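You operate a simulated robot arm through the tools that you are given. There is no shell and no other tool.

You are at the controls of a simulated robot arm. One attempt, no reset.

Task
Brush the fur off the counter, knock it into the dustpan and tip that into the small purple bin.
Fine: blue hand brush, red dustpan; both go back. Set down upright: blue hand brush.

It is judged by the outcome, as a careful person would: the job done as asked, and still so three seconds after it is handed in. It fails if anything else is knocked over, pushed out of place, dropped, spilled or broken.

Robot
A 7-joint arm with a two-finger parallel gripper, fixed in place. Base frame: the origin is at the foot of the arm, x ahead of it, y to its left, z up; the work surface is at about z = 900. Readings come in mm, rad, newtons and seconds.
Its first joint turns from -2.897 to 2.897 rad. Payload 4.4 kg.
The tool frame sits at the grasp point between the pads (the TCP): z along the fingers, y along the line on which they close. The tips reach 23 mm beyond it. Largest opening 94 mm; finger width 38, thickness 10; the body of the gripper, 54 by 96 mm, starts 39 mm behind the TCP.
Orientation is that of the tool frame in the base frame, as a unit quaternion [w, x, y, z]. With the fingers straight down and closing along the base's y, the tool's x points along the base's -x, its y along +y and its z along -z.

Tools
- The arm moves only by the tool jog_arm. Its argument "targets" is a list of rows, each a list of 3 entries, a list of its own where there are three numbers: the shift along the tool's x, y, z in mm, then the turn, a rotation vector about the tool's x, y, z in rad, then the finger opening in mm, from 0 to 94. In form: [[[tx, ty, tz], [wx, wy, wz], claw], ...]. A call has 1 to 20 rows; each row shifts and turns the commanded pose from where the row before left it, along the tool's axes as they then stand. Rows are played at 5 a second. More than 50 mm and 0.15 rad between two rows, or a gripper value outside its range, and nothing of the call is played. A pose out of reach is approached as far as the arm can. The call stops where the force on the tool passes 40 N (or 10 N more than at its start, if that is more) or the arm is blocked; 0.2 s more then pass. The fingers move at their own pace (about 72 mm/s each) and stop on an object; they squeeze with about 28 N. The grip force told is the motor's: it shows also when the fingers shut on nothing. Time passes only in rows, and 0.2 s behind the last, so rows that do not move let the fingers close. The reply holds the time, the measured pose of the TCP, the force on the tool along the base axes, the opening and the grip force, in the units named above and with some noise, with the torque about the TCP (base axes, N m) and any sound that the robot's microphone picked up.
- Cameras (640 x 400 px; columns grow to the right, rows downward): "scene" is fixed at [219.8, -498.1, 1687.1]; the picture's right is [0.46, -0.89, 0.00], its down [-0.57, -0.29, -0.77] and it looks along [0.68, 0.35, -0.64] (base axes); focal length 326 px, centre (320, 200). "wrist" rides on the gripper at [86, 16, -74] in the tool frame; the picture's right is [-0.18, 0.98, 0.00], its down [-0.58, -0.11, -0.81] and it looks along [-0.79, -0.15, 0.59] (tool axes); focal length 243 px, centre (320, 200). There is no depth. A picture from a camera that has moved, and an enlarged one, comes with that camera's place and axes in the base frame and with its lens.
- get_image(camera): a new picture of that camera. No time passes.
- close_up(camera, box): a new picture of the part [left, top, right, bottom] of that camera's present view, enlarged. No time passes.
- close_job(): hands the job in; it is judged then, once.

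Places have to be worked out from the pictures, the camera data and where the tool is seen. Open the gripper and draw the arm clear of the work before you hand the job in, unless the task says otherwise.

The tools are called after "Emit:" by a JSON object that holds its "method" and its "body". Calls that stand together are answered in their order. jog_arm: Moves the arm, as the interface text tells. Its arguments: {"type":"object","properties":{"targets":{"type":"array","items":{"type":"array"}}},"required":["targets"]} The other tools are called the same way: get_image (camera) takes a picture; close_up (camera, box) takes an enlarged picture of a part of a camera's view; close_job () hands the job in.

At the start:

```text
clock: 0.0
ee_pos: [666.1, 30.9, 1404.5]
orientation: [0.001, 0.0, 1.0, 0.0]
force: [0.9, 0.0, -0.1]
wrist_torque: [-0.01, -0.01, 0.02]
grip_width: 94.0
grasp_force: 0.2
```

scene: 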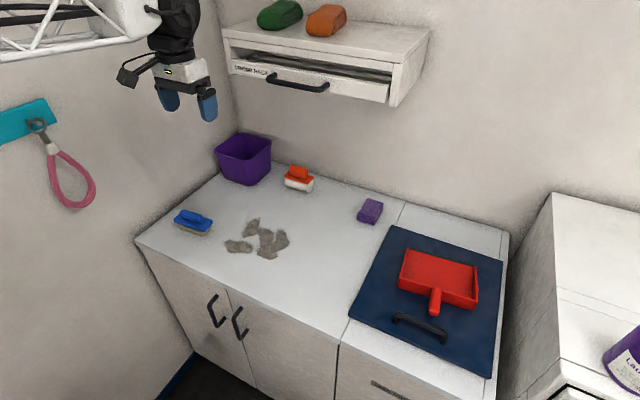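
wrist: 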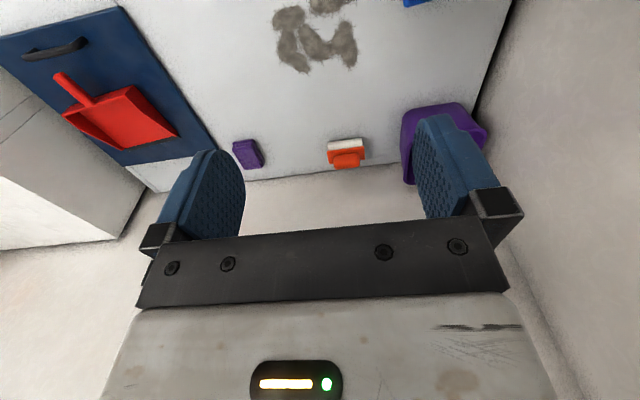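

I'll start by looking closer at the items on the counter before planning any motion.

Emit:
{"method": "close_up", "body": {"camera": "scene", "box": [140, 120, 340, 280]}}

Emit:
{"method": "close_up", "body": {"camera": "scene", "box": [330, 190, 530, 350]}}

Emit:
{"method": "get_image", "body": {"camera": "wrist"}}

```text
2.50 times, centred on (240, 200) of scene
camera zoom: at [219.8, -498.1, 1687.1], right [0.46, -0.89, 0.0], down [-0.57, -0.29, -0.77], along [0.68, 0.35, -0.64], focal length 815 px, centre (520, 200)
```

zoom: 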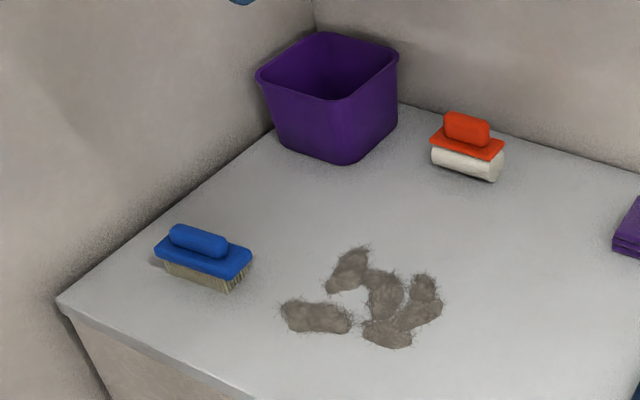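

```text
2.50 times, centred on (430, 270) of scene
camera zoom: at [219.8, -498.1, 1687.1], right [0.46, -0.89, 0.0], down [-0.57, -0.29, -0.77], along [0.68, 0.35, -0.64], focal length 815 px, centre (45, 25)
```

zoom: 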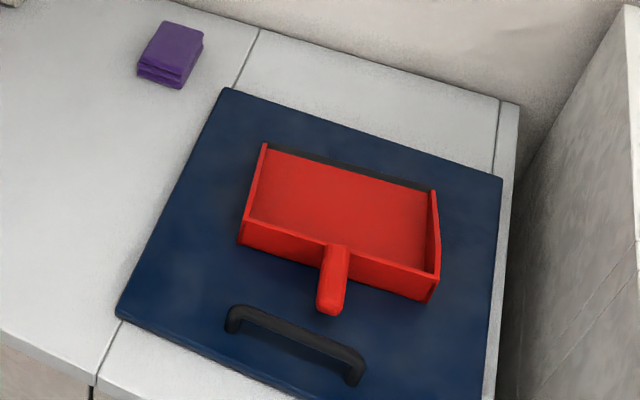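

```text
taken
camera wrist: at [580.1, 46.0, 1479.0], right [0.18, 0.98, 0.0], down [0.58, -0.11, 0.81], along [0.79, -0.15, -0.59], focal length 243 px, centre (320, 200)
```

wrist: 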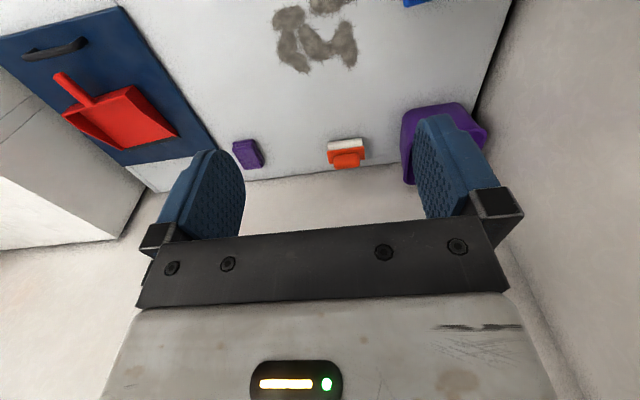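

Before moving, I want to know the shelf geometry above the bin (for clearance) and see the brush and pan in more detail.

Emit:
{"method": "close_up", "body": {"camera": "scene", "box": [200, 0, 450, 156]}}

Emit:
{"method": "close_up", "body": {"camera": "scene", "box": [385, 235, 495, 325]}}

Emit:
{"method": "close_up", "body": {"camera": "scene", "box": [160, 195, 300, 270]}}

Emit:
{"method": "close_up", "body": {"camera": "wrist", "box": [0, 0, 240, 200]}}

```text
2.56 times, centred on (325, 78) of scene
camera zoom: at [219.8, -498.1, 1687.1], right [0.46, -0.89, 0.0], down [-0.57, -0.29, -0.77], along [0.68, 0.35, -0.64], focal length 834 px, centre (307, 512)
```

zoom: 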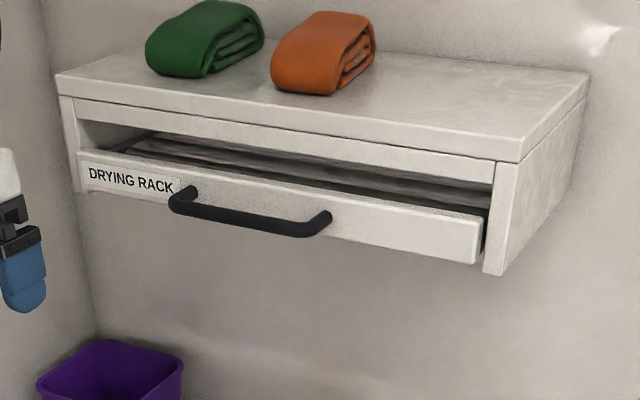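

```text
4.44 times, centred on (440, 280) of scene
camera zoom: at [219.8, -498.1, 1687.1], right [0.46, -0.89, 0.0], down [-0.57, -0.29, -0.77], along [0.68, 0.35, -0.64], focal length 1448 px, centre (-213, -156)
```

zoom: 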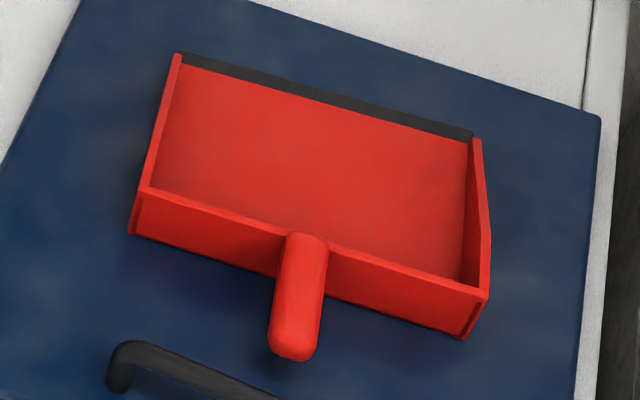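

```text
4.57 times, centred on (230, 232) of scene
camera zoom: at [219.8, -498.1, 1687.1], right [0.46, -0.89, 0.0], down [-0.57, -0.29, -0.77], along [0.68, 0.35, -0.64], focal length 1490 px, centre (731, 51)
```

zoom: 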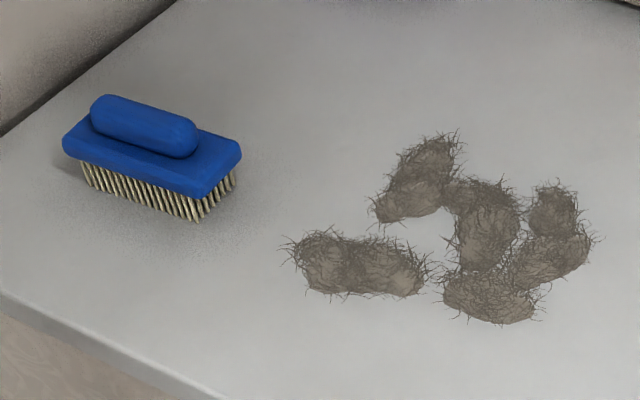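

```text
2.00 times, centred on (120, 100) of wrist
camera zoom: at [580.1, 46.0, 1479.0], right [0.18, 0.98, 0.0], down [0.58, -0.11, 0.81], along [0.79, -0.15, -0.59], focal length 485 px, centre (720, 400)
```

zoom: 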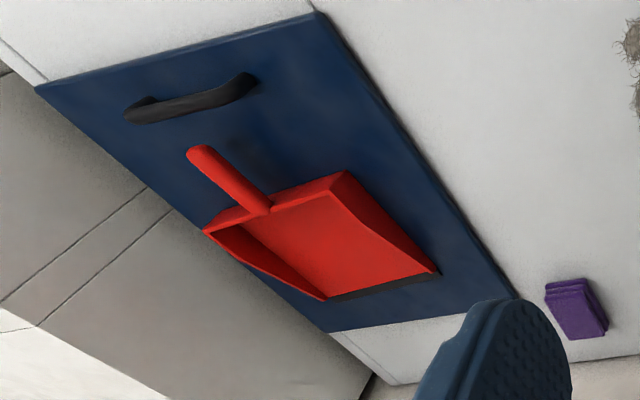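

The rack's bottom is about z≈1380 and its left end about y≈130, while the bin sits at about (1080, 290). The brush is near (728, 240) with its long side along y. First I test the yaw range: turn the tool −90° about its z so the fingers will close across the brush handle.

Emit:
{"method": "jog_arm", "body": {"targets": [[[0, 0, 0], [0, 0, -0.1428], 94], [[0, 0, 0], [0, 0, -0.1428], 94], [[0, 0, 0], [0, 0, -0.1428], 94], [[0, 0, 0], [0, 0, -0.1428], 94], [[0, 0, 0], [0, 0, -0.1428], 94], [[0, 0, 0], [0, 0, -0.1428], 94], [[0, 0, 0], [0, 0, -0.1428], 94], [[0, 0, 0], [0, 0, -0.1428], 94], [[0, 0, 0], [0, 0, -0.1428], 94], [[0, 0, 0], [0, 0, -0.1428], 94], [[0, 0, 0], [0, 0, -0.1428], 94], [[0, 0, 0], [0, 0, 0], 94]]}}

```text
clock: 2.6
ee_pos: [667.7, 29.9, 1404.3]
orientation: [-0.001, 0.708, -0.706, 0.0]
force: [0.2, 0.3, 0.3]
wrist_torque: [-0.02, 0.02, 0.02]
grip_width: 94.1
grasp_force: 0.0
```

That direction works cleanly (tool x is now base −y). I try another −90° to learn whether a full flip (camera on the far side) is reachable, which I want for the pan grasp.

Emit:
{"method": "jog_arm", "body": {"targets": [[[0, 0, 0], [0, 0, -0.1428], 94], [[0, 0, 0], [0, 0, -0.1428], 94], [[0, 0, 0], [0, 0, -0.1428], 94], [[0, 0, 0], [0, 0, -0.1428], 94], [[0, 0, 0], [0, 0, -0.1428], 94], [[0, 0, 0], [0, 0, -0.1428], 94], [[0, 0, 0], [0, 0, -0.1428], 94], [[0, 0, 0], [0, 0, -0.1428], 94], [[0, 0, 0], [0, 0, -0.1428], 94], [[0, 0, 0], [0, 0, -0.1428], 94], [[0, 0, 0], [0, 0, -0.1428], 94], [[0, 0, 0], [0, 0, 0], 94]]}}

Emit:
{"method": "get_image", "body": {"camera": "scene"}}

Emit:
{"method": "get_image", "body": {"camera": "wrist"}}

```text
clock: 5.2
ee_pos: [665.0, 39.2, 1407.0]
orientation: [0.002, 0.999, -0.037, 0.0]
force: [0.2, 0.3, -0.6]
wrist_torque: [0.01, 0.03, -0.03]
grip_width: 94.0
grasp_force: 0.0
out of reach, approached as far as the arm can: row 11
```

```text
taken
```

scene: 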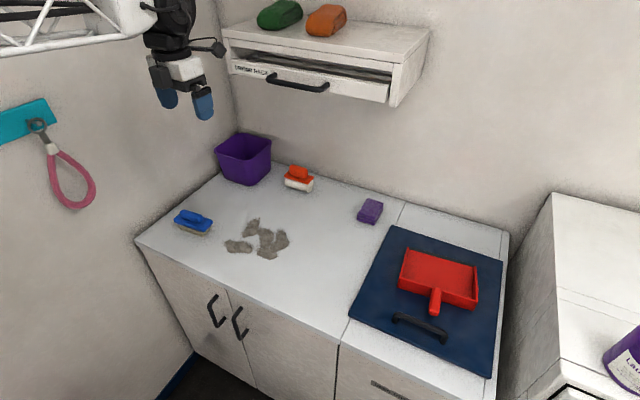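

```text
taken
camera wrist: at [751.5, 15.7, 1482.0], right [-0.26, -0.97, 0.0], down [-0.57, 0.15, 0.81], along [-0.78, 0.2, -0.59], focal length 243 px, centre (320, 200)
```

wrist: 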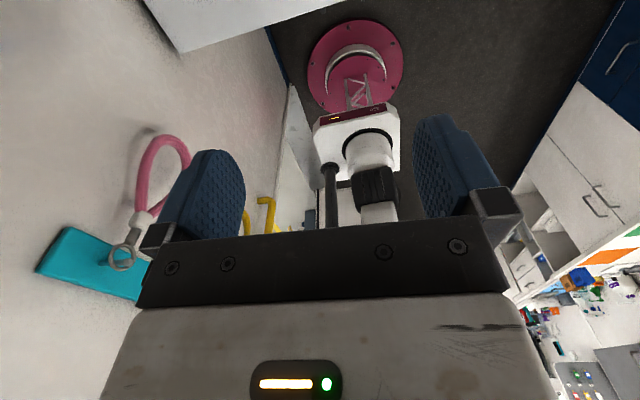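

The flip hits the joint limit about 4° short, so I'll work in the normal wrist orientation instead. Turning back to nominal.

Emit:
{"method": "jog_arm", "body": {"targets": [[[0, 0, 0], [0, 0, 0.149], 94], [[0, 0, 0], [0, 0, 0.149], 94], [[0, 0, 0], [0, 0, 0.149], 94], [[0, 0, 0], [0, 0, 0.149], 94], [[0, 0, 0], [0, 0, 0.149], 94], [[0, 0, 0], [0, 0, 0.149], 94], [[0, 0, 0], [0, 0, 0.149], 94], [[0, 0, 0], [0, 0, 0.149], 94], [[0, 0, 0], [0, 0, 0.149], 94], [[0, 0, 0], [0, 0, 0.149], 94], [[0, 0, 0], [0, 0, 0.149], 94], [[0, 0, 0], [0, 0, 0.149], 94], [[0, 0, 0], [0, 0, 0.149], 94], [[0, 0, 0], [0, 0, 0.149], 94], [[0, 0, 0], [0, 0, 0.149], 94], [[0, 0, 0], [0, 0, 0.149], 94], [[0, 0, 0], [0, 0, 0.149], 94], [[0, 0, 0], [0, 0, 0.149], 94], [[0, 0, 0], [0, 0, 0.149], 94], [[0, 0, 0], [0, 0, 0.149], 94]]}}

```text
clock: 9.4
ee_pos: [666.9, 39.5, 1406.3]
orientation: [0.0, -0.042, 0.999, -0.002]
force: [1.2, 0.1, -0.5]
wrist_torque: [-0.01, -0.02, -0.02]
grip_width: 94.0
grasp_force: 0.1
```

Back near nominal (yaw ≈ +5°). Next I'll test reach near the bin in free air: move to about (900, 210, 1226), well clear of the rack, and look at the bin.

Emit:
{"method": "jog_arm", "body": {"targets": [[[-30.8, 18.7, 22.5], [0, 0, 0], 94], [[-30.8, 18.7, 22.5], [0, 0, 0], 94], [[-30.8, 18.7, 22.5], [0, 0, 0], 94], [[-30.8, 18.7, 22.5], [0, 0, 0], 94], [[-30.8, 18.7, 22.5], [0, 0, 0], 94], [[-30.8, 18.7, 22.5], [0, 0, 0], 94], [[-30.8, 18.7, 22.5], [0, 0, 0], 94], [[-30.8, 18.7, 22.5], [0, 0, 0], 94], [[0, 0, 0], [0, 0, 0], 94]]}}

Emit:
{"method": "get_image", "body": {"camera": "wrist"}}

Emit:
{"method": "get_image", "body": {"camera": "scene"}}

```text
clock: 11.4
ee_pos: [901.8, 210.6, 1225.5]
orientation: [0.001, -0.043, 0.999, -0.002]
force: [-1.0, -0.1, -0.1]
wrist_torque: [-0.02, 0.0, 0.01]
grip_width: 94.0
grasp_force: 0.0
```

```text
taken
camera wrist: at [814.6, 218.0, 1300.4], right [0.1, 1.0, 0.0], down [0.59, -0.06, 0.81], along [0.8, -0.08, -0.59], focal length 243 px, centre (320, 200)
```

wrist: 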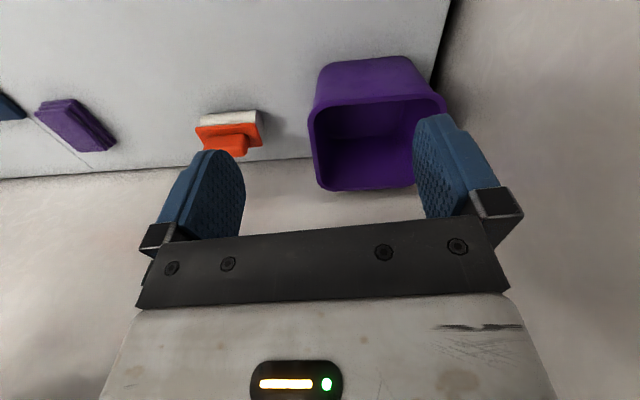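

```text
taken
```

scene: 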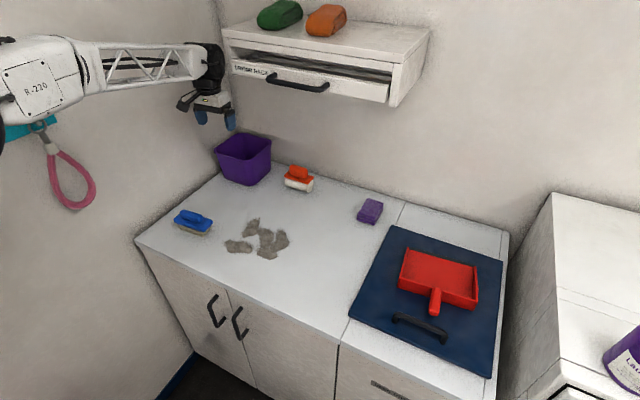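

The bin rim is roughly x 983–1135, y 193–350, z≈1040. I move to y≈260 and tilt the tool +0.45 rad about its y (the lip-down tipping direction) to see how far that pose is reachable.

Emit:
{"method": "jog_arm", "body": {"targets": [[[0, 40, 0], [0, 0, 0], 94], [[-10, 10, 0], [0, 0, 0], 94], [[0, 0, 0], [0, 0.15, 0], 94], [[0, 0, 0], [0, 0.15, 0], 94], [[0, 0, 0], [0, 0.15, 0], 94], [[0, 0, 0], [0, 0, 0], 94]]}}

Emit:
{"method": "get_image", "body": {"camera": "scene"}}

```text
clock: 12.8
ee_pos: [904.2, 259.5, 1224.9]
orientation: [-0.224, -0.042, 0.974, -0.012]
force: [0.4, -0.8, 0.1]
wrist_torque: [0.0, 0.0, 0.0]
grip_width: 93.8
grasp_force: 0.0
```

```text
taken
```

scene: 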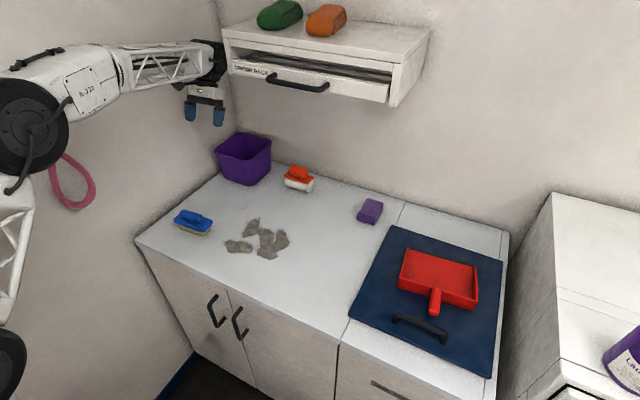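

That is reached with ease. I push the test further: another +0.3 rad and 30 mm further out.

Emit:
{"method": "jog_arm", "body": {"targets": [[[0, 0, 0], [0, 0.15, 0], 94], [[0, 0, 0], [0, 0.15, 0], 94], [[0, 0, 0], [0, 0, 0], 94]]}}

Emit:
{"method": "get_image", "body": {"camera": "scene"}}

```text
clock: 13.6
ee_pos: [897.0, 257.5, 1215.4]
orientation: [-0.342, -0.04, 0.939, -0.017]
force: [0.3, 0.9, -0.6]
wrist_torque: [-0.04, 0.03, -0.03]
grip_width: 93.7
grasp_force: 0.0
out of reach, approached as far as the arm can: row 2
```

```text
taken
```

scene: 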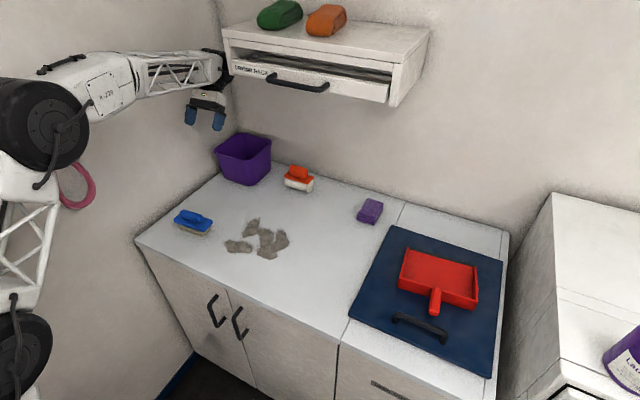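

Limit found: about 40° of back-tilt at radius ~930, which is ample if I grip the pan handle with the fingers leaning forward ~25°. I untilt, then go over to the dustpan and look at it closely.

Emit:
{"method": "jog_arm", "body": {"targets": [[[0, 0, 0], [0, -0.14, 0], 94], [[0, 0, 0], [0, -0.14, 0], 94], [[0, 0, 0], [0, -0.14, 0], 94], [[0, 0, 0], [0, -0.14, 0], 94], [[0, 0, 0], [0, -0.14, 0], 94], [[41.5, -16.6, 0], [0, 0, 0], 94], [[41.5, -16.6, 0], [0, 0, 0], 94], [[41.5, -16.6, 0], [0, 0, 0], 94], [[41.5, -16.6, 0], [0, 0, 0], 94], [[41.5, -16.6, 0], [0, 0, 0], 94], [[0, 0, 0], [0, 0, 0], 94]]}}

Emit:
{"method": "jog_arm", "body": {"targets": [[[7.7, -46, 4.3], [0, 0, 0], 94], [[7.7, -46, 4.3], [0, 0, 0], 94], [[7.7, -46, 4.3], [0, 0, 0], 94], [[7.7, -46, 4.3], [0, 0, 0], 94], [[7.7, -46, 4.3], [0, 0, 0], 94], [[7.7, -46, 4.3], [0, 0, 0], 94], [[7.7, -46, 4.3], [0, 0, 0], 94], [[7.7, -46, 4.3], [0, 0, 0], 94], [[7.7, -46, 4.3], [0, 0, 0], 94], [[7.7, -46, 4.3], [0, 0, 0], 94], [[7.7, -46, 4.3], [0, 0, 0], 94], [[7.7, -46, 4.3], [0, 0, 0], 94], [[7.7, -46, 4.3], [0, 0, 0], 94], [[7.7, -46, 4.3], [0, 0, 0], 94], [[7.7, -46, 4.3], [0, 0, 0], 94], [[0, 0, 0], [0, 0, 0], 94]]}}

Emit:
{"method": "get_image", "body": {"camera": "wrist"}}

Emit:
{"method": "get_image", "body": {"camera": "scene"}}

```text
clock: 16.0
ee_pos: [696.4, 155.9, 1219.1]
orientation: [0.0, -0.043, 0.999, -0.002]
force: [0.3, -0.1, 0.1]
wrist_torque: [-0.01, 0.0, 0.01]
grip_width: 94.1
grasp_force: 0.1
```

```text
clock: 19.4
ee_pos: [638.8, -544.1, 1153.8]
orientation: [0.0, -0.043, 0.999, -0.001]
force: [-0.2, 0.8, 0.1]
wrist_torque: [-0.02, -0.02, 0.01]
grip_width: 94.0
grasp_force: 0.1
```

```text
taken
camera wrist: at [551.5, -535.2, 1228.3], right [0.1, 1.0, 0.0], down [0.59, -0.06, 0.81], along [0.8, -0.08, -0.59], focal length 243 px, centre (320, 200)
```

wrist: 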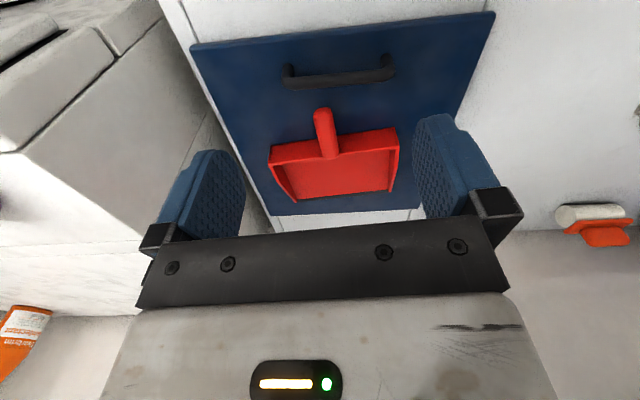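

```text
taken
```

scene: 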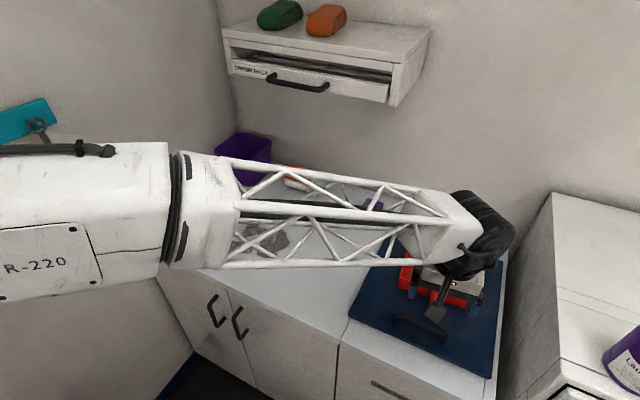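

The pan and lid handle are in view; I zoom to measure the handle and pan edges.

Emit:
{"method": "close_up", "body": {"camera": "wrist", "box": [250, 30, 430, 220]}}

```text
2.11 times, centred on (340, 125) of wrist
camera zoom: at [551.5, -535.2, 1228.3], right [0.1, 1.0, 0.0], down [0.59, -0.06, 0.81], along [0.8, -0.08, -0.59], focal length 511 px, centre (278, 358)
```

zoom: 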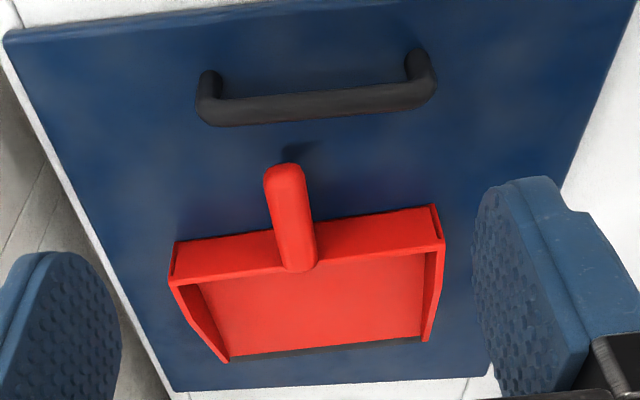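

The handle looks ~30 mm wide and roughly level near the wall-top height; the lid's bar handle stands to about z≈955 at x≈700. I drop lower in front to see the handle side-on and fix its height.

Emit:
{"method": "jog_arm", "body": {"targets": [[[9.7, 0.8, 36], [0, 0, 0], 94], [[9.7, 0.8, 36], [0, 0, 0], 94], [[9.7, 0.8, 36], [0, 0, 0], 94], [[9.7, 0.8, 36], [0, 0, 0], 94], [[0, 0, 0], [0, 0, 0], 94]]}}

Emit:
{"method": "get_image", "body": {"camera": "wrist"}}

Emit:
{"method": "close_up", "body": {"camera": "wrist", "box": [220, 30, 420, 200]}}

```text
clock: 20.6
ee_pos: [600.9, -541.7, 1009.5]
orientation: [0.0, -0.042, 0.999, -0.002]
force: [-0.7, 0.1, 0.0]
wrist_torque: [-0.01, -0.04, 0.01]
grip_width: 94.1
grasp_force: 0.1
```

```text
taken
camera wrist: at [513.4, -534.4, 1084.9], right [0.1, 1.0, 0.0], down [0.59, -0.06, 0.81], along [0.8, -0.08, -0.59], focal length 243 px, centre (320, 200)
```

wrist: 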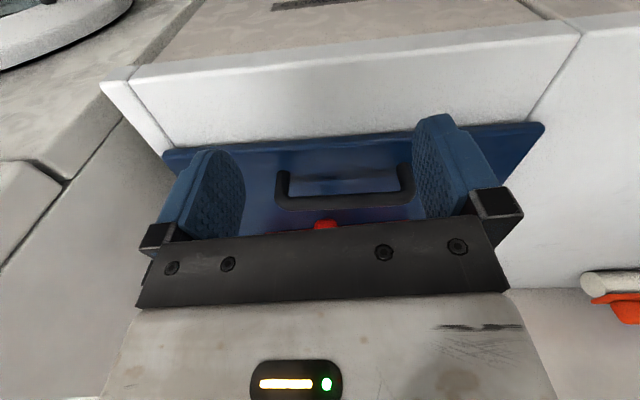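

```text
2.35 times, centred on (320, 115) of wrist
camera zoom: at [513.4, -534.4, 1084.9], right [0.1, 1.0, 0.0], down [0.59, -0.06, 0.81], along [0.8, -0.08, -0.59], focal length 571 px, centre (320, 400)
```

zoom: 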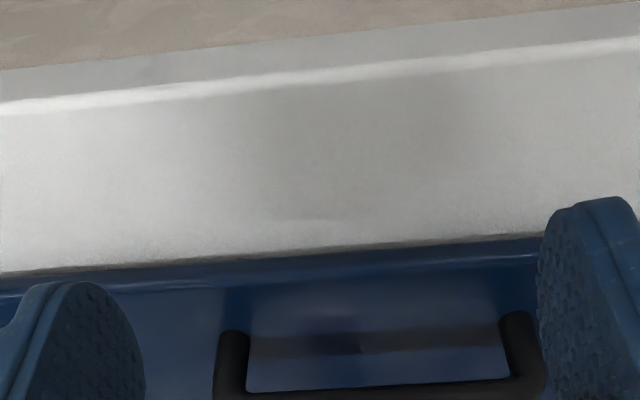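

The gripper body hides the handle from here. I'll rise, turn the tool so the camera looks along −y, and view the handle from its left side between the open fingers.

Emit:
{"method": "jog_arm", "body": {"targets": [[[0, 0, -45], [0, 0, 0], 94], [[0, 0, -45], [0, 0, 0], 94], [[0, 0, 0], [0, 0, 0.138], 94], [[0, 0, 0], [0, 0, 0.138], 94], [[0, 0, 0], [0, 0, 0.138], 94], [[0, 0, 0], [0, 0, 0.138], 94], [[0, 0, 0], [0, 0, 0.138], 94], [[0, 0, 0], [0, 0, 0.138], 94], [[0, 0, 0], [0, 0, 0.138], 94], [[0, 0, 0], [0, 0, 0.138], 94], [[0, 0, 0], [0, 0, 0.138], 94], [[0, 0, 0], [0, 0, 0.138], 94], [[0, 0, 0], [0, 0, 0.138], 94], [[0, 0, 0], [0, 0, 0.138], 94], [[0, 0, 0], [0, 0, 0], 94]]}}

Emit:
{"method": "jog_arm", "body": {"targets": [[[20.3, 34.5, 3.2], [0, 0, 0], 94], [[20.3, 34.5, 3.2], [0, 0, 0], 94], [[20.3, 34.5, 3.2], [0, 0, 0], 94], [[20.3, 34.5, 3.2], [0, 0, 0], 94], [[20.3, 34.5, 3.2], [0, 0, 0], 94], [[20.3, 34.5, 3.2], [0, 0, 0], 94], [[0, 0, 0], [0, 0, 0], 94]]}}

Emit:
{"method": "get_image", "body": {"camera": "wrist"}}

```text
clock: 23.8
ee_pos: [602.3, -540.7, 1101.2]
orientation: [0.001, 0.707, 0.707, -0.002]
force: [0.4, 0.1, 0.0]
wrist_torque: [0.01, 0.02, 0.05]
grip_width: 94.2
grasp_force: 0.0
```

```text
clock: 25.4
ee_pos: [809.5, -420.2, 1078.7]
orientation: [0.001, 0.707, 0.707, -0.001]
force: [0.5, -0.2, -0.4]
wrist_torque: [-0.04, -0.02, 0.01]
grip_width: 94.2
grasp_force: 0.1
```

```text
taken
camera wrist: at [825.8, -334.3, 1154.3], right [0.98, -0.18, 0.0], down [-0.11, -0.58, 0.81], along [-0.15, -0.79, -0.59], focal length 243 px, centre (320, 200)
```

wrist: 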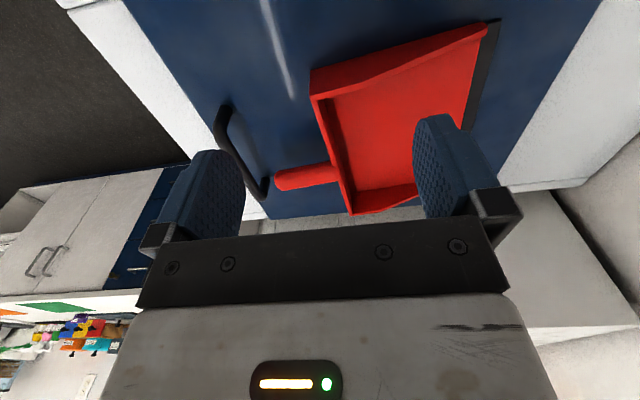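

Emit:
{"method": "close_up", "body": {"camera": "wrist", "box": [190, 10, 510, 220]}}

```text
1.90 times, centred on (350, 115) of wrist
camera zoom: at [825.8, -334.3, 1154.3], right [0.98, -0.18, 0.0], down [-0.11, -0.58, 0.81], along [-0.15, -0.79, -0.59], focal length 462 px, centre (263, 362)
```

zoom: 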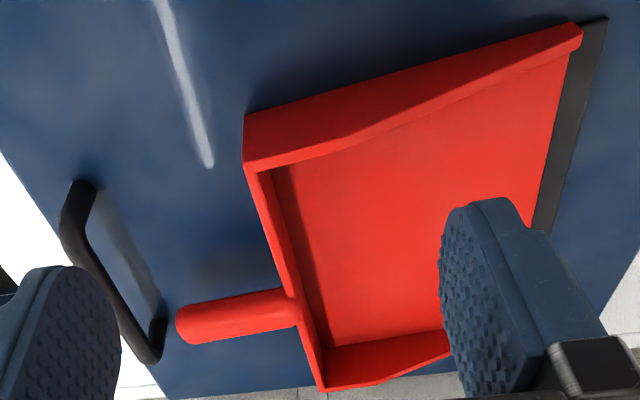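

The handle is level with its axis at z≈958, running from about x 733 to the wall at x≈806, centred on y≈−546. I rise, turn back to yaw ≈ +5°, move above it and lean the fingers forward 25°.

Emit:
{"method": "jog_arm", "body": {"targets": [[[0, 0, -35], [0, 0, 0], 94], [[0, 0, -35], [0, 0, 0], 94], [[0, 0, 0], [0, 0, -0.138], 94], [[0, 0, 0], [0, 0, -0.138], 94], [[0, 0, 0], [0, 0, -0.138], 94], [[0, 0, 0], [0, 0, -0.138], 94], [[0, 0, 0], [0, 0, -0.138], 94], [[0, 0, 0], [0, 0, -0.138], 94], [[0, 0, 0], [0, 0, -0.138], 94], [[0, 0, 0], [0, 0, -0.138], 94], [[0, 0, 0], [0, 0, -0.138], 94], [[0, 0, 0], [0, 0, -0.138], 94], [[0, 0, 0], [0, 0, -0.138], 94], [[0, 0, 0], [0, 0, -0.138], 94], [[0, 0, 0], [0, 0, 0], 94]]}}

Emit:
{"method": "jog_arm", "body": {"targets": [[[13, -30.4, 18], [0, 0, 0], 94], [[13, -30.4, 18], [0, 0, 0], 94], [[13, -30.4, 18], [0, 0, 0], 94], [[13, -30.4, 18], [0, 0, 0], 94], [[0, 0, 0], [0, -0.1453, 0], 94], [[0, 0, 0], [0, -0.1453, 0], 94], [[0, 0, 0], [0, -0.1453, 0], 94], [[0, 0, 0], [0, 0, 0], 94]]}}

Emit:
{"method": "get_image", "body": {"camera": "wrist"}}

Emit:
{"method": "get_image", "body": {"camera": "scene"}}

```text
clock: 28.6
ee_pos: [809.0, -418.3, 1151.8]
orientation: [0.0, -0.045, 0.999, -0.002]
force: [-0.3, -0.2, -0.7]
wrist_torque: [-0.02, -0.02, 0.02]
grip_width: 94.1
grasp_force: 0.0
```

```text
clock: 30.4
ee_pos: [767.1, -543.4, 1078.4]
orientation: [0.217, -0.043, 0.975, 0.009]
force: [0.5, -0.7, -0.5]
wrist_torque: [0.02, -0.01, 0.03]
grip_width: 94.3
grasp_force: 0.1
```

```text
taken
camera wrist: at [656.4, -537.8, 1109.6], right [0.08, 0.99, 0.07], down [0.19, -0.09, 0.98], along [0.98, -0.07, -0.2], focal length 243 px, centre (320, 200)
```

wrist: 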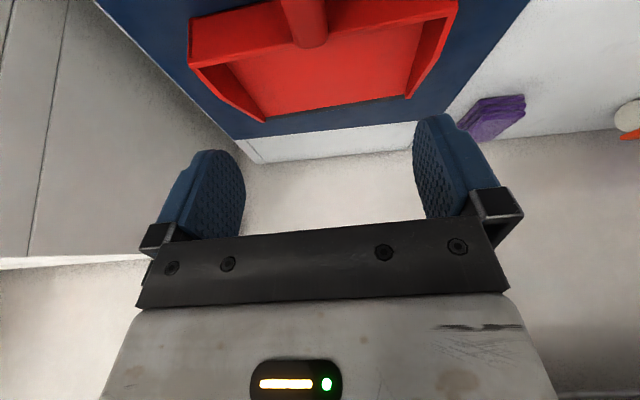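

```text
taken
```

scene: 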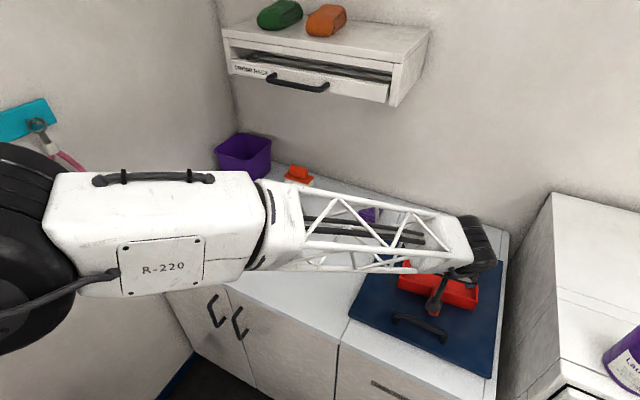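

The handle sits at y≈−547 under the open fingers. I descend three quarters of the way, correcting y slightly, then look again.

Emit:
{"method": "jog_arm", "body": {"targets": [[[12.7, -1.2, 27.2], [0, 0, 0], 94], [[12.7, -1.2, 27.2], [0, 0, 0], 94], [[12.7, -1.2, 27.2], [0, 0, 0], 94], [[0, 0, 0], [0, 0, 0], 94]]}}

Emit:
{"method": "get_image", "body": {"camera": "wrist"}}

Emit:
{"method": "close_up", "body": {"camera": "scene", "box": [370, 210, 510, 340]}}

```text
clock: 31.4
ee_pos: [769.9, -547.2, 986.1]
orientation: [0.216, -0.042, 0.975, 0.008]
force: [-0.5, 0.9, 0.4]
wrist_torque: [-0.01, 0.04, -0.01]
grip_width: 93.8
grasp_force: 0.0
```

```text
taken
camera wrist: at [658.5, -541.7, 1017.7], right [0.08, 0.99, 0.07], down [0.19, -0.09, 0.98], along [0.98, -0.07, -0.2], focal length 243 px, centre (320, 200)
```

wrist: 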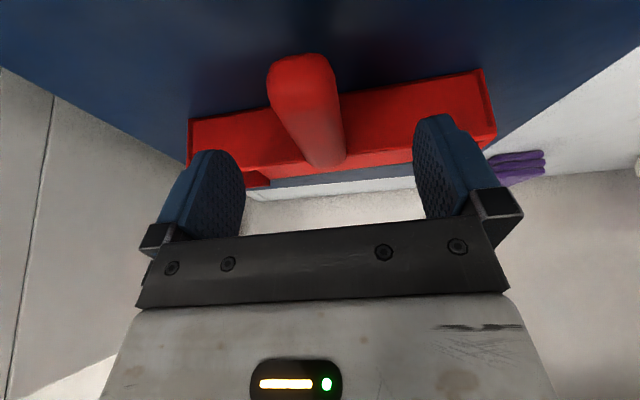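

```text
3.08 times, centred on (440, 275) of scene
camera zoom: at [219.8, -498.1, 1687.1], right [0.46, -0.89, 0.0], down [-0.57, -0.29, -0.77], along [0.68, 0.35, -0.64], focal length 1003 px, centre (-49, -31)
```

zoom: 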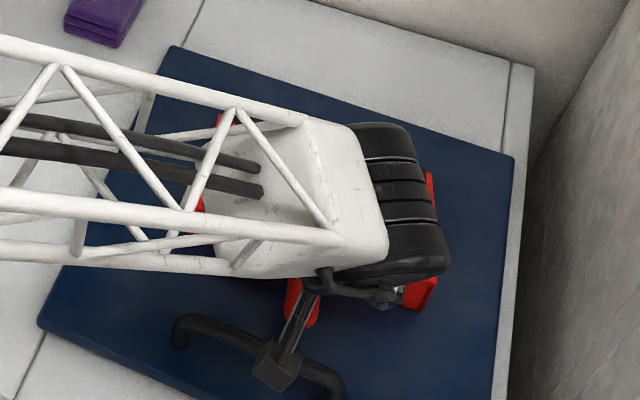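

The handle is centred between the fingers. I lower the remaining 28 mm to the handle axis and close.

Emit:
{"method": "jog_arm", "body": {"targets": [[[5.9, 0, 12.7], [0, 0, 0], 94], [[5.9, 0, 12.7], [0, 0, 0], 94], [[0, 0, 0], [0, 0, 0], 60], [[0, 0, 0], [0, 0, 0], 40], [[0, 0, 0], [0, 0, 0], 15], [[0, 0, 0], [0, 0, 0], 15], [[0, 0, 0], [0, 0, 0], 15], [[0, 0, 0], [0, 0, 0], 15]]}}

Emit:
{"method": "get_image", "body": {"camera": "wrist"}}

```text
clock: 33.2
ee_pos: [768.6, -548.2, 958.6]
orientation: [0.216, -0.042, 0.975, 0.007]
force: [-0.3, 0.5, 0.5]
wrist_torque: [0.19, 0.02, 0.13]
grip_width: 25.8
grasp_force: 28.1
```

```text
taken
camera wrist: at [657.1, -542.3, 989.6], right [0.08, 0.99, 0.07], down [0.19, -0.09, 0.98], along [0.98, -0.07, -0.2], focal length 243 px, centre (320, 200)
```

wrist: 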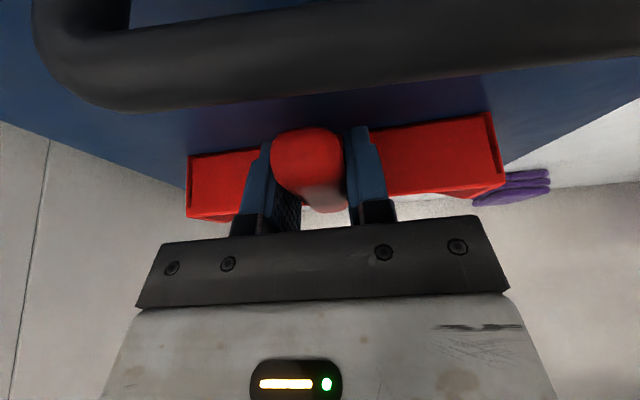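

Gripped at 25.8 mm with 28 N. This TCP pose (768.6, −548.2, 958.6) is the pan's home. I lift 60 mm gently and check whether the pan droops.

Emit:
{"method": "jog_arm", "body": {"targets": [[[-4.2, 0, -9.1], [0, 0, 0], 15], [[-8.4, 0, -18.1], [0, 0, 0], 15], [[-12.7, 0, -27.2], [0, 0, 0], 15], [[0, 0, 0], [0, 0, 0], 15], [[0, 0, 0], [0, 0, 0], 15]]}}

Emit:
{"method": "get_image", "body": {"camera": "wrist"}}

Emit:
{"method": "close_up", "body": {"camera": "scene", "box": [370, 210, 510, 340]}}

```text
clock: 34.4
ee_pos: [767.7, -548.0, 1019.9]
orientation: [0.216, -0.042, 0.975, 0.008]
force: [-0.4, 0.1, -3.2]
wrist_torque: [-0.04, 0.21, 0.01]
grip_width: 25.9
grasp_force: 28.3
```

```text
taken
camera wrist: at [656.8, -541.7, 1051.0], right [0.08, 0.99, 0.07], down [0.19, -0.09, 0.98], along [0.98, -0.07, -0.2], focal length 243 px, centre (320, 200)
```

wrist: 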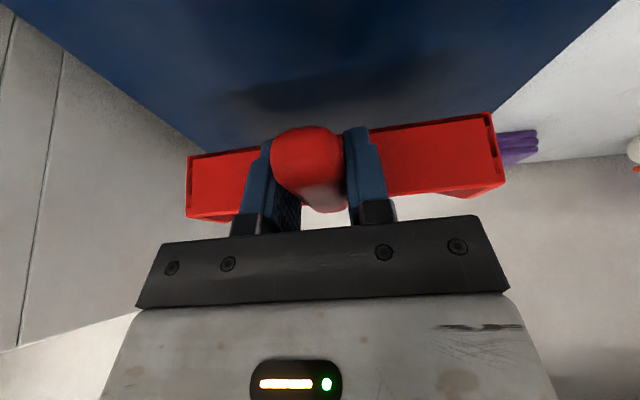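

```text
3.08 times, centred on (440, 275) of scene
camera zoom: at [219.8, -498.1, 1687.1], right [0.46, -0.89, 0.0], down [-0.57, -0.29, -0.77], along [0.68, 0.35, -0.64], focal length 1003 px, centre (-49, -31)
```

zoom: 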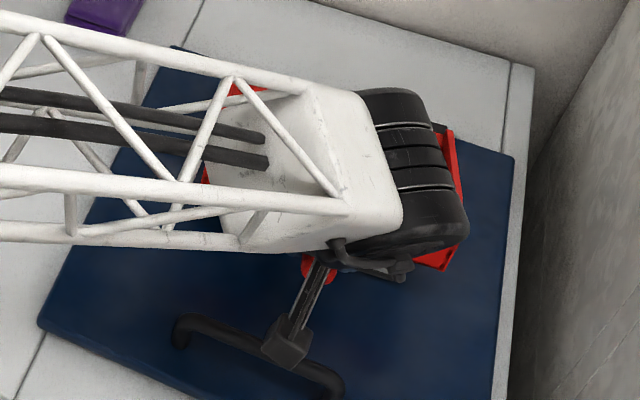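

No droop: weight ~3.2 N and the pan sits just as gripped. I carry it left over the counter at height, then turn it 85° so its mouth will face the fur (+y).

Emit:
{"method": "jog_arm", "body": {"targets": [[[-8.3, 45.7, -5.1], [0, 0, 0], 15], [[-8.3, 45.7, -5.1], [0, 0, 0], 15], [[-8.3, 45.7, -5.1], [0, 0, 0], 15], [[-8.3, 45.7, -5.1], [0, 0, 0], 15], [[-8.3, 45.7, -5.1], [0, 0, 0], 15], [[0, 0, 0], [0, 0, 0], 15]]}}

Emit:
{"method": "jog_arm", "body": {"targets": [[[0, 0, 0], [-0.0626, -0.0004, -0.1345], 15], [[0, 0, 0], [-0.0626, -0.0004, -0.1345], 15], [[0, 0, 0], [-0.0626, -0.0004, -0.1345], 15], [[0, 0, 0], [-0.0626, -0.0004, -0.1345], 15], [[0, 0, 0], [-0.0626, -0.0004, -0.1345], 15], [[0, 0, 0], [-0.0626, -0.0004, -0.1345], 15], [[0, 0, 0], [-0.0626, -0.0004, -0.1345], 15], [[0, 0, 0], [-0.0626, -0.0004, -0.1345], 15], [[0, 0, 0], [-0.0626, -0.0004, -0.1345], 15], [[0, 0, 0], [-0.0626, -0.0004, -0.1345], 15], [[0, 0, 0], [0, 0, 0], 15]]}}

Emit:
{"method": "get_image", "body": {"camera": "scene"}}

Emit:
{"method": "get_image", "body": {"camera": "wrist"}}

```text
clock: 35.8
ee_pos: [773.2, -315.7, 1060.5]
orientation: [0.217, -0.042, 0.975, 0.008]
force: [0.4, 0.4, -2.8]
wrist_torque: [0.01, 0.22, -0.02]
grip_width: 25.8
grasp_force: 27.8
```

```text
clock: 38.2
ee_pos: [776.4, -317.6, 1061.2]
orientation: [-0.154, 0.69, -0.69, -0.152]
force: [0.5, -0.8, -1.7]
wrist_torque: [-0.24, 0.01, -0.01]
grip_width: 25.7
grasp_force: 27.6
```

```text
taken
```

scene: 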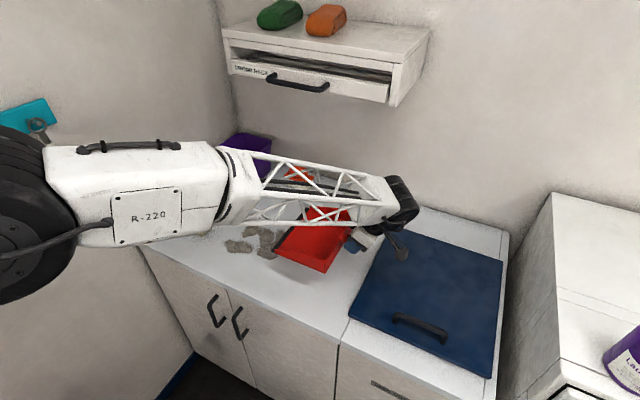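

```text
taken
camera wrist: at [759.5, -429.1, 1092.6], right [-0.98, 0.17, 0.07], down [0.11, 0.19, 0.98], along [0.15, 0.97, -0.2], focal length 243 px, centre (320, 200)
```

wrist: 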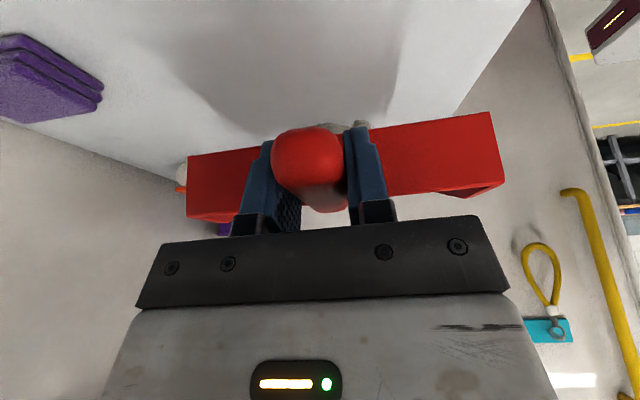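

Orientation is good (fingers lean toward +y, pan level). I lower it to just above the counter.

Emit:
{"method": "jog_arm", "body": {"targets": [[[15.2, 0.1, 32.6], [0, 0, 0], 15], [[15.2, 0.1, 32.6], [0, 0, 0], 15], [[13.5, 0.1, 29], [0, 0, 0], 15], [[0, 0, 0], [0, 0, 0], 15]]}}

Emit:
{"method": "get_image", "body": {"camera": "scene"}}

Emit:
{"method": "get_image", "body": {"camera": "wrist"}}

```text
clock: 39.2
ee_pos: [776.5, -319.5, 957.1]
orientation: [-0.154, 0.691, -0.69, -0.152]
force: [0.3, -0.6, -1.6]
wrist_torque: [-0.2, 0.03, 0.02]
grip_width: 25.7
grasp_force: 28.0
```

```text
taken
```

scene: 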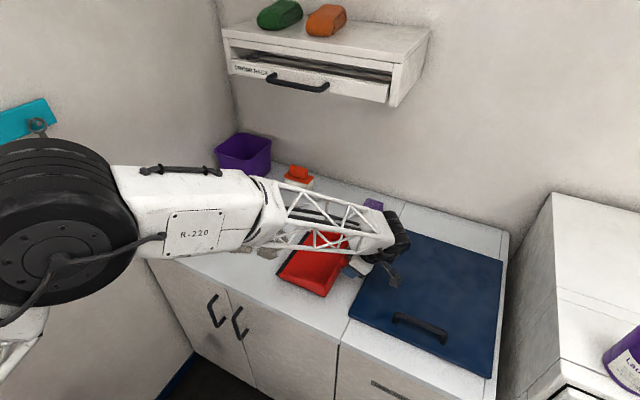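

```text
taken
camera wrist: at [760.3, -430.4, 989.0], right [-0.98, 0.17, 0.07], down [0.11, 0.19, 0.98], along [0.15, 0.97, -0.2], focal length 243 px, centre (320, 200)
```

wrist: 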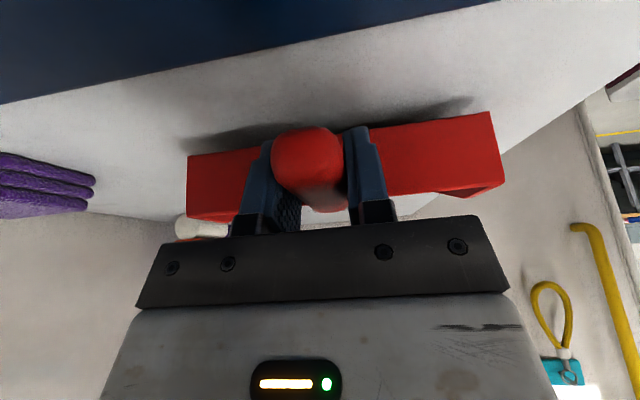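

Still airborne (weight ~2–3 N showing). I lower in small steps, watching the force for touchdown.

Emit:
{"method": "jog_arm", "body": {"targets": [[[1.7, 0, 3.6], [0, 0, 0], 15], [[1.3, 0, 2.7], [0, 0, 0], 15], [[0, 0, 0], [0, 0, 0], 15]]}}

Emit:
{"method": "jog_arm", "body": {"targets": [[[0.85, 0, 1.8], [0, 0, 0], 15], [[0, 0, 0], [0, 0, 0], 15]]}}

Emit:
{"method": "jog_arm", "body": {"targets": [[[0.85, 0, 1.8], [0, 0, 0], 15], [[0, 0, 0], [0, 0, 0], 15]]}}

```text
clock: 40.0
ee_pos: [776.1, -320.5, 950.2]
orientation: [-0.154, 0.691, -0.69, -0.151]
force: [-0.3, 0.3, -2.2]
wrist_torque: [-0.23, 0.01, 0.0]
grip_width: 25.8
grasp_force: 28.0
```

```text
clock: 40.6
ee_pos: [776.7, -318.5, 947.1]
orientation: [-0.154, 0.691, -0.69, -0.152]
force: [0.0, 1.1, -1.9]
wrist_torque: [-0.24, 0.0, 0.03]
grip_width: 26.1
grasp_force: 28.3
```

```text
clock: 41.2
ee_pos: [775.7, -318.9, 945.5]
orientation: [-0.154, 0.691, -0.69, -0.152]
force: [0.2, -1.0, -1.2]
wrist_torque: [-0.21, -0.01, 0.02]
grip_width: 25.7
grasp_force: 28.5
```

Torque (~0.22 N·m) is unchanged, so it is still hanging. Continue down in 2 mm steps.

Emit:
{"method": "jog_arm", "body": {"targets": [[[0.85, 0, 1.8], [0, 0, 0], 15], [[0, 0, 0], [0, 0, 0], 15]]}}

Emit:
{"method": "jog_arm", "body": {"targets": [[[0.85, 0, 1.8], [0, 0, 0], 15], [[0, 0, 0], [0, 0, 0], 15]]}}

Emit:
{"method": "close_up", "body": {"camera": "scene", "box": [220, 210, 420, 320]}}

```text
clock: 41.8
ee_pos: [776.1, -318.6, 942.9]
orientation: [-0.154, 0.691, -0.69, -0.152]
force: [0.0, 0.0, -2.3]
wrist_torque: [-0.18, 0.03, 0.0]
grip_width: 25.8
grasp_force: 28.2
```

```text
clock: 42.4
ee_pos: [776.0, -318.2, 942.9]
orientation: [-0.154, 0.69, -0.69, -0.151]
force: [-3.4, 4.9, 15.7]
wrist_torque: [0.68, 0.22, 0.02]
grip_width: 25.8
grasp_force: 27.3
```

```text
3.20 times, centred on (320, 265) of scene
camera zoom: at [219.8, -498.1, 1687.1], right [0.46, -0.89, 0.0], down [-0.57, -0.29, -0.77], along [0.68, 0.35, -0.64], focal length 1043 px, centre (320, -8)
```

zoom: 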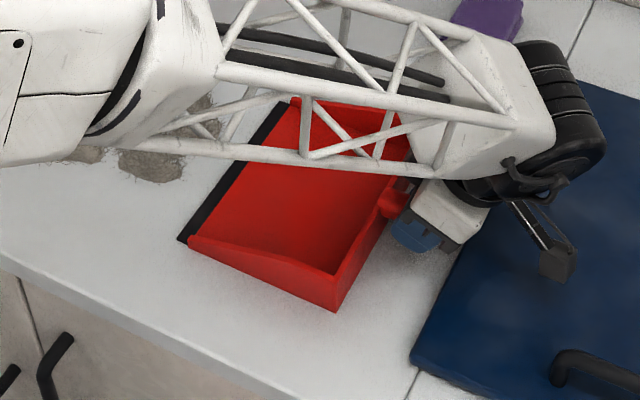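

Touchdown at TCP z≈943 (15 N up). The lip is at y≈−114 spanning x≈686–882, just clear of the fur. I relieve the pressure, open the fingers and back straight off along the tool axis.

Emit:
{"method": "jog_arm", "body": {"targets": [[[-0.6, 0, -1.3], [0, 0, 0], 15], [[0, 0, 0], [0, 0, 0], 15]]}}

Emit:
{"method": "jog_arm", "body": {"targets": [[[0, 0, 0], [0, 0, 0], 30], [[0, 0, 0], [0, 0, 0], 45], [[0, 0, 0], [0, 0, 0], 70], [[0, 0, 0], [0, 0, 0], 70], [[0, 0, -25], [0, 0, 0], 70], [[0, 0, -40], [0, 0, 0], 70], [[0, 0, -40], [0, 0, 0], 70], [[0, 0, 0], [0, 0, 0], 70]]}}

Emit:
{"method": "get_image", "body": {"camera": "wrist"}}

Emit:
{"method": "get_image", "body": {"camera": "scene"}}

```text
clock: 43.0
ee_pos: [777.6, -319.3, 941.5]
orientation: [0.154, -0.69, 0.691, 0.152]
force: [-2.6, -0.8, 4.0]
wrist_torque: [-0.02, 0.16, 0.1]
grip_width: 25.8
grasp_force: 28.6
```

```text
clock: 44.8
ee_pos: [774.7, -364.2, 1036.6]
orientation: [-0.153, 0.691, -0.69, -0.151]
force: [0.1, -0.6, 0.1]
wrist_torque: [0.03, 0.04, 0.01]
grip_width: 69.8
grasp_force: 0.0
```

```text
taken
camera wrist: at [758.5, -474.8, 1069.0], right [-0.98, 0.17, 0.07], down [0.11, 0.19, 0.98], along [0.15, 0.97, -0.2], focal length 243 px, centre (320, 200)
```

wrist: 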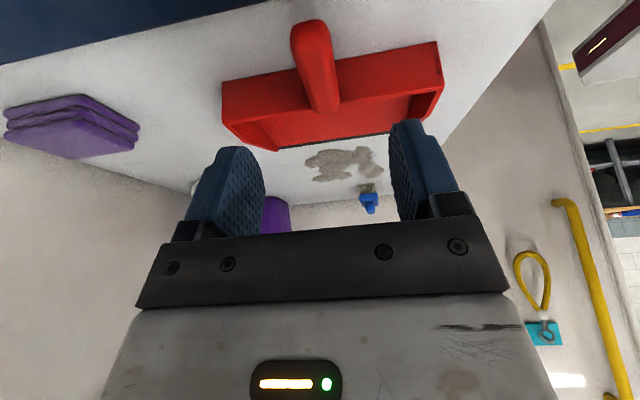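

```text
taken
```

scene: 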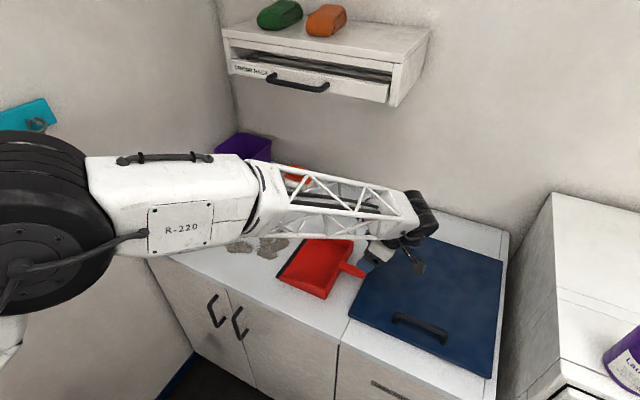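

The pan is resting on the counter, mouth toward the fur, handle clear. Now untilt, rise, and travel to view the brush from its right side (closing axis already along x).

Emit:
{"method": "jog_arm", "body": {"targets": [[[0, 0, -30], [0, 0.146, 0], 80], [[0, 0, -30], [0, 0.146, 0], 80], [[0, 0, -30], [0, 0.146, 0], 80], [[-43.3, 3.9, 3.3], [0, 0, 0], 80], [[-43.3, 3.9, 3.3], [0, 0, 0], 80], [[-43.3, 3.9, 3.3], [0, 0, 0], 80], [[-43.3, 3.9, 3.3], [0, 0, 0], 80], [[-43.3, 3.9, 3.3], [0, 0, 0], 80], [[-43.3, 3.9, 3.3], [0, 0, 0], 80], [[-43.3, 3.9, 3.3], [0, 0, 0], 80], [[-43.3, 3.9, 3.3], [0, 0, 0], 80], [[-43.3, 3.9, 3.3], [0, 0, 0], 80], [[-43.3, 3.9, 3.3], [0, 0, 0], 80], [[-43.3, 3.9, 3.3], [0, 0, 0], 80], [[-43.3, 3.9, 3.3], [0, 0, 0], 80], [[0, 0, 0], [0, 0, 0], 80]]}}

Emit:
{"method": "get_image", "body": {"camera": "wrist"}}

Emit:
{"method": "get_image", "body": {"camera": "scene"}}

```text
clock: 48.2
ee_pos: [727.2, 131.3, 1081.5]
orientation: [0.0, 0.707, -0.707, 0.003]
force: [-0.5, -0.7, -0.1]
wrist_torque: [0.01, -0.03, -0.01]
grip_width: 80.2
grasp_force: 0.0
```

```text
taken
camera wrist: at [712.0, 44.0, 1157.4], right [-0.98, 0.18, 0.0], down [0.11, 0.58, 0.8], along [0.15, 0.79, -0.59], focal length 243 px, centre (320, 200)
```

wrist: 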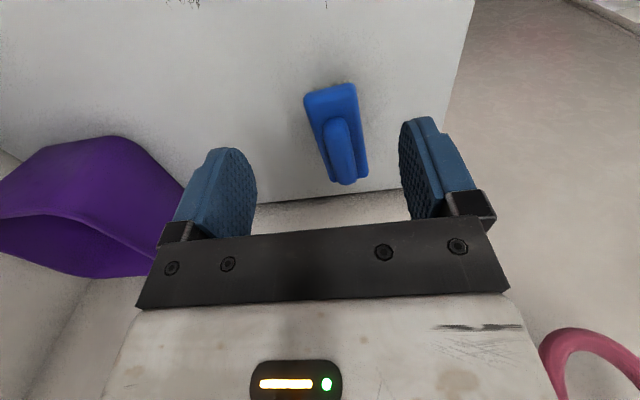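

```text
taken
```

scene: 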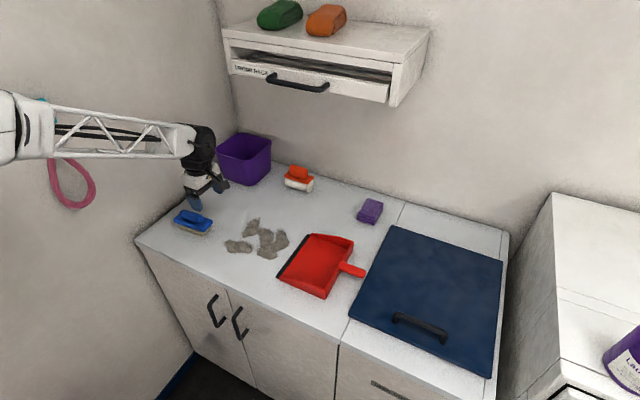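

Emit:
{"method": "close_up", "body": {"camera": "wrist", "box": [270, 50, 410, 200]}}

Emit:
{"method": "close_up", "body": {"camera": "scene", "box": [160, 180, 380, 310]}}

```text
2.67 times, centred on (340, 125) of wrist
camera zoom: at [712.0, 44.0, 1157.4], right [-0.98, 0.18, 0.0], down [0.11, 0.58, 0.8], along [0.15, 0.79, -0.59], focal length 647 px, centre (267, 400)
```

zoom: 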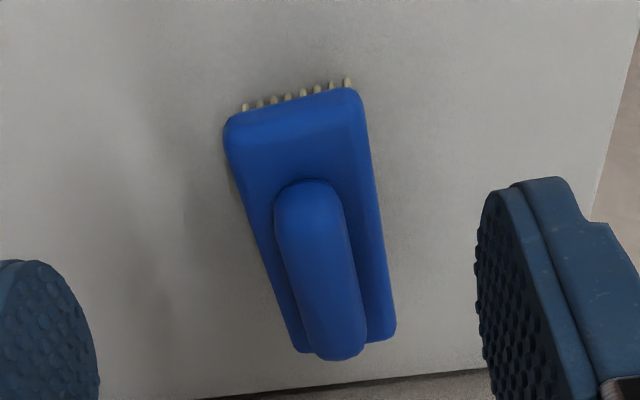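

```text
2.91 times, centred on (270, 245) of scene
camera zoom: at [219.8, -498.1, 1687.1], right [0.46, -0.89, 0.0], down [-0.57, -0.29, -0.77], along [0.68, 0.35, -0.64], focal length 948 px, centre (466, 69)
```

zoom: 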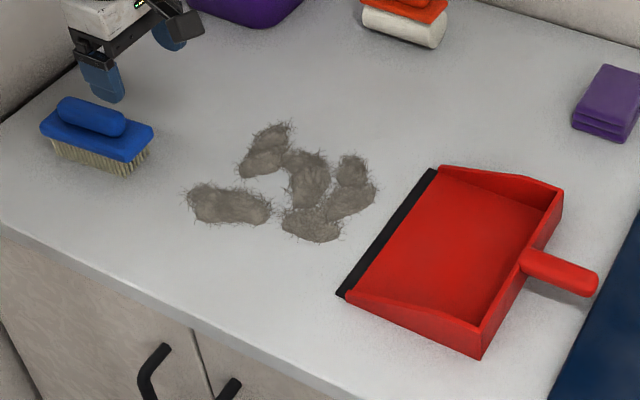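

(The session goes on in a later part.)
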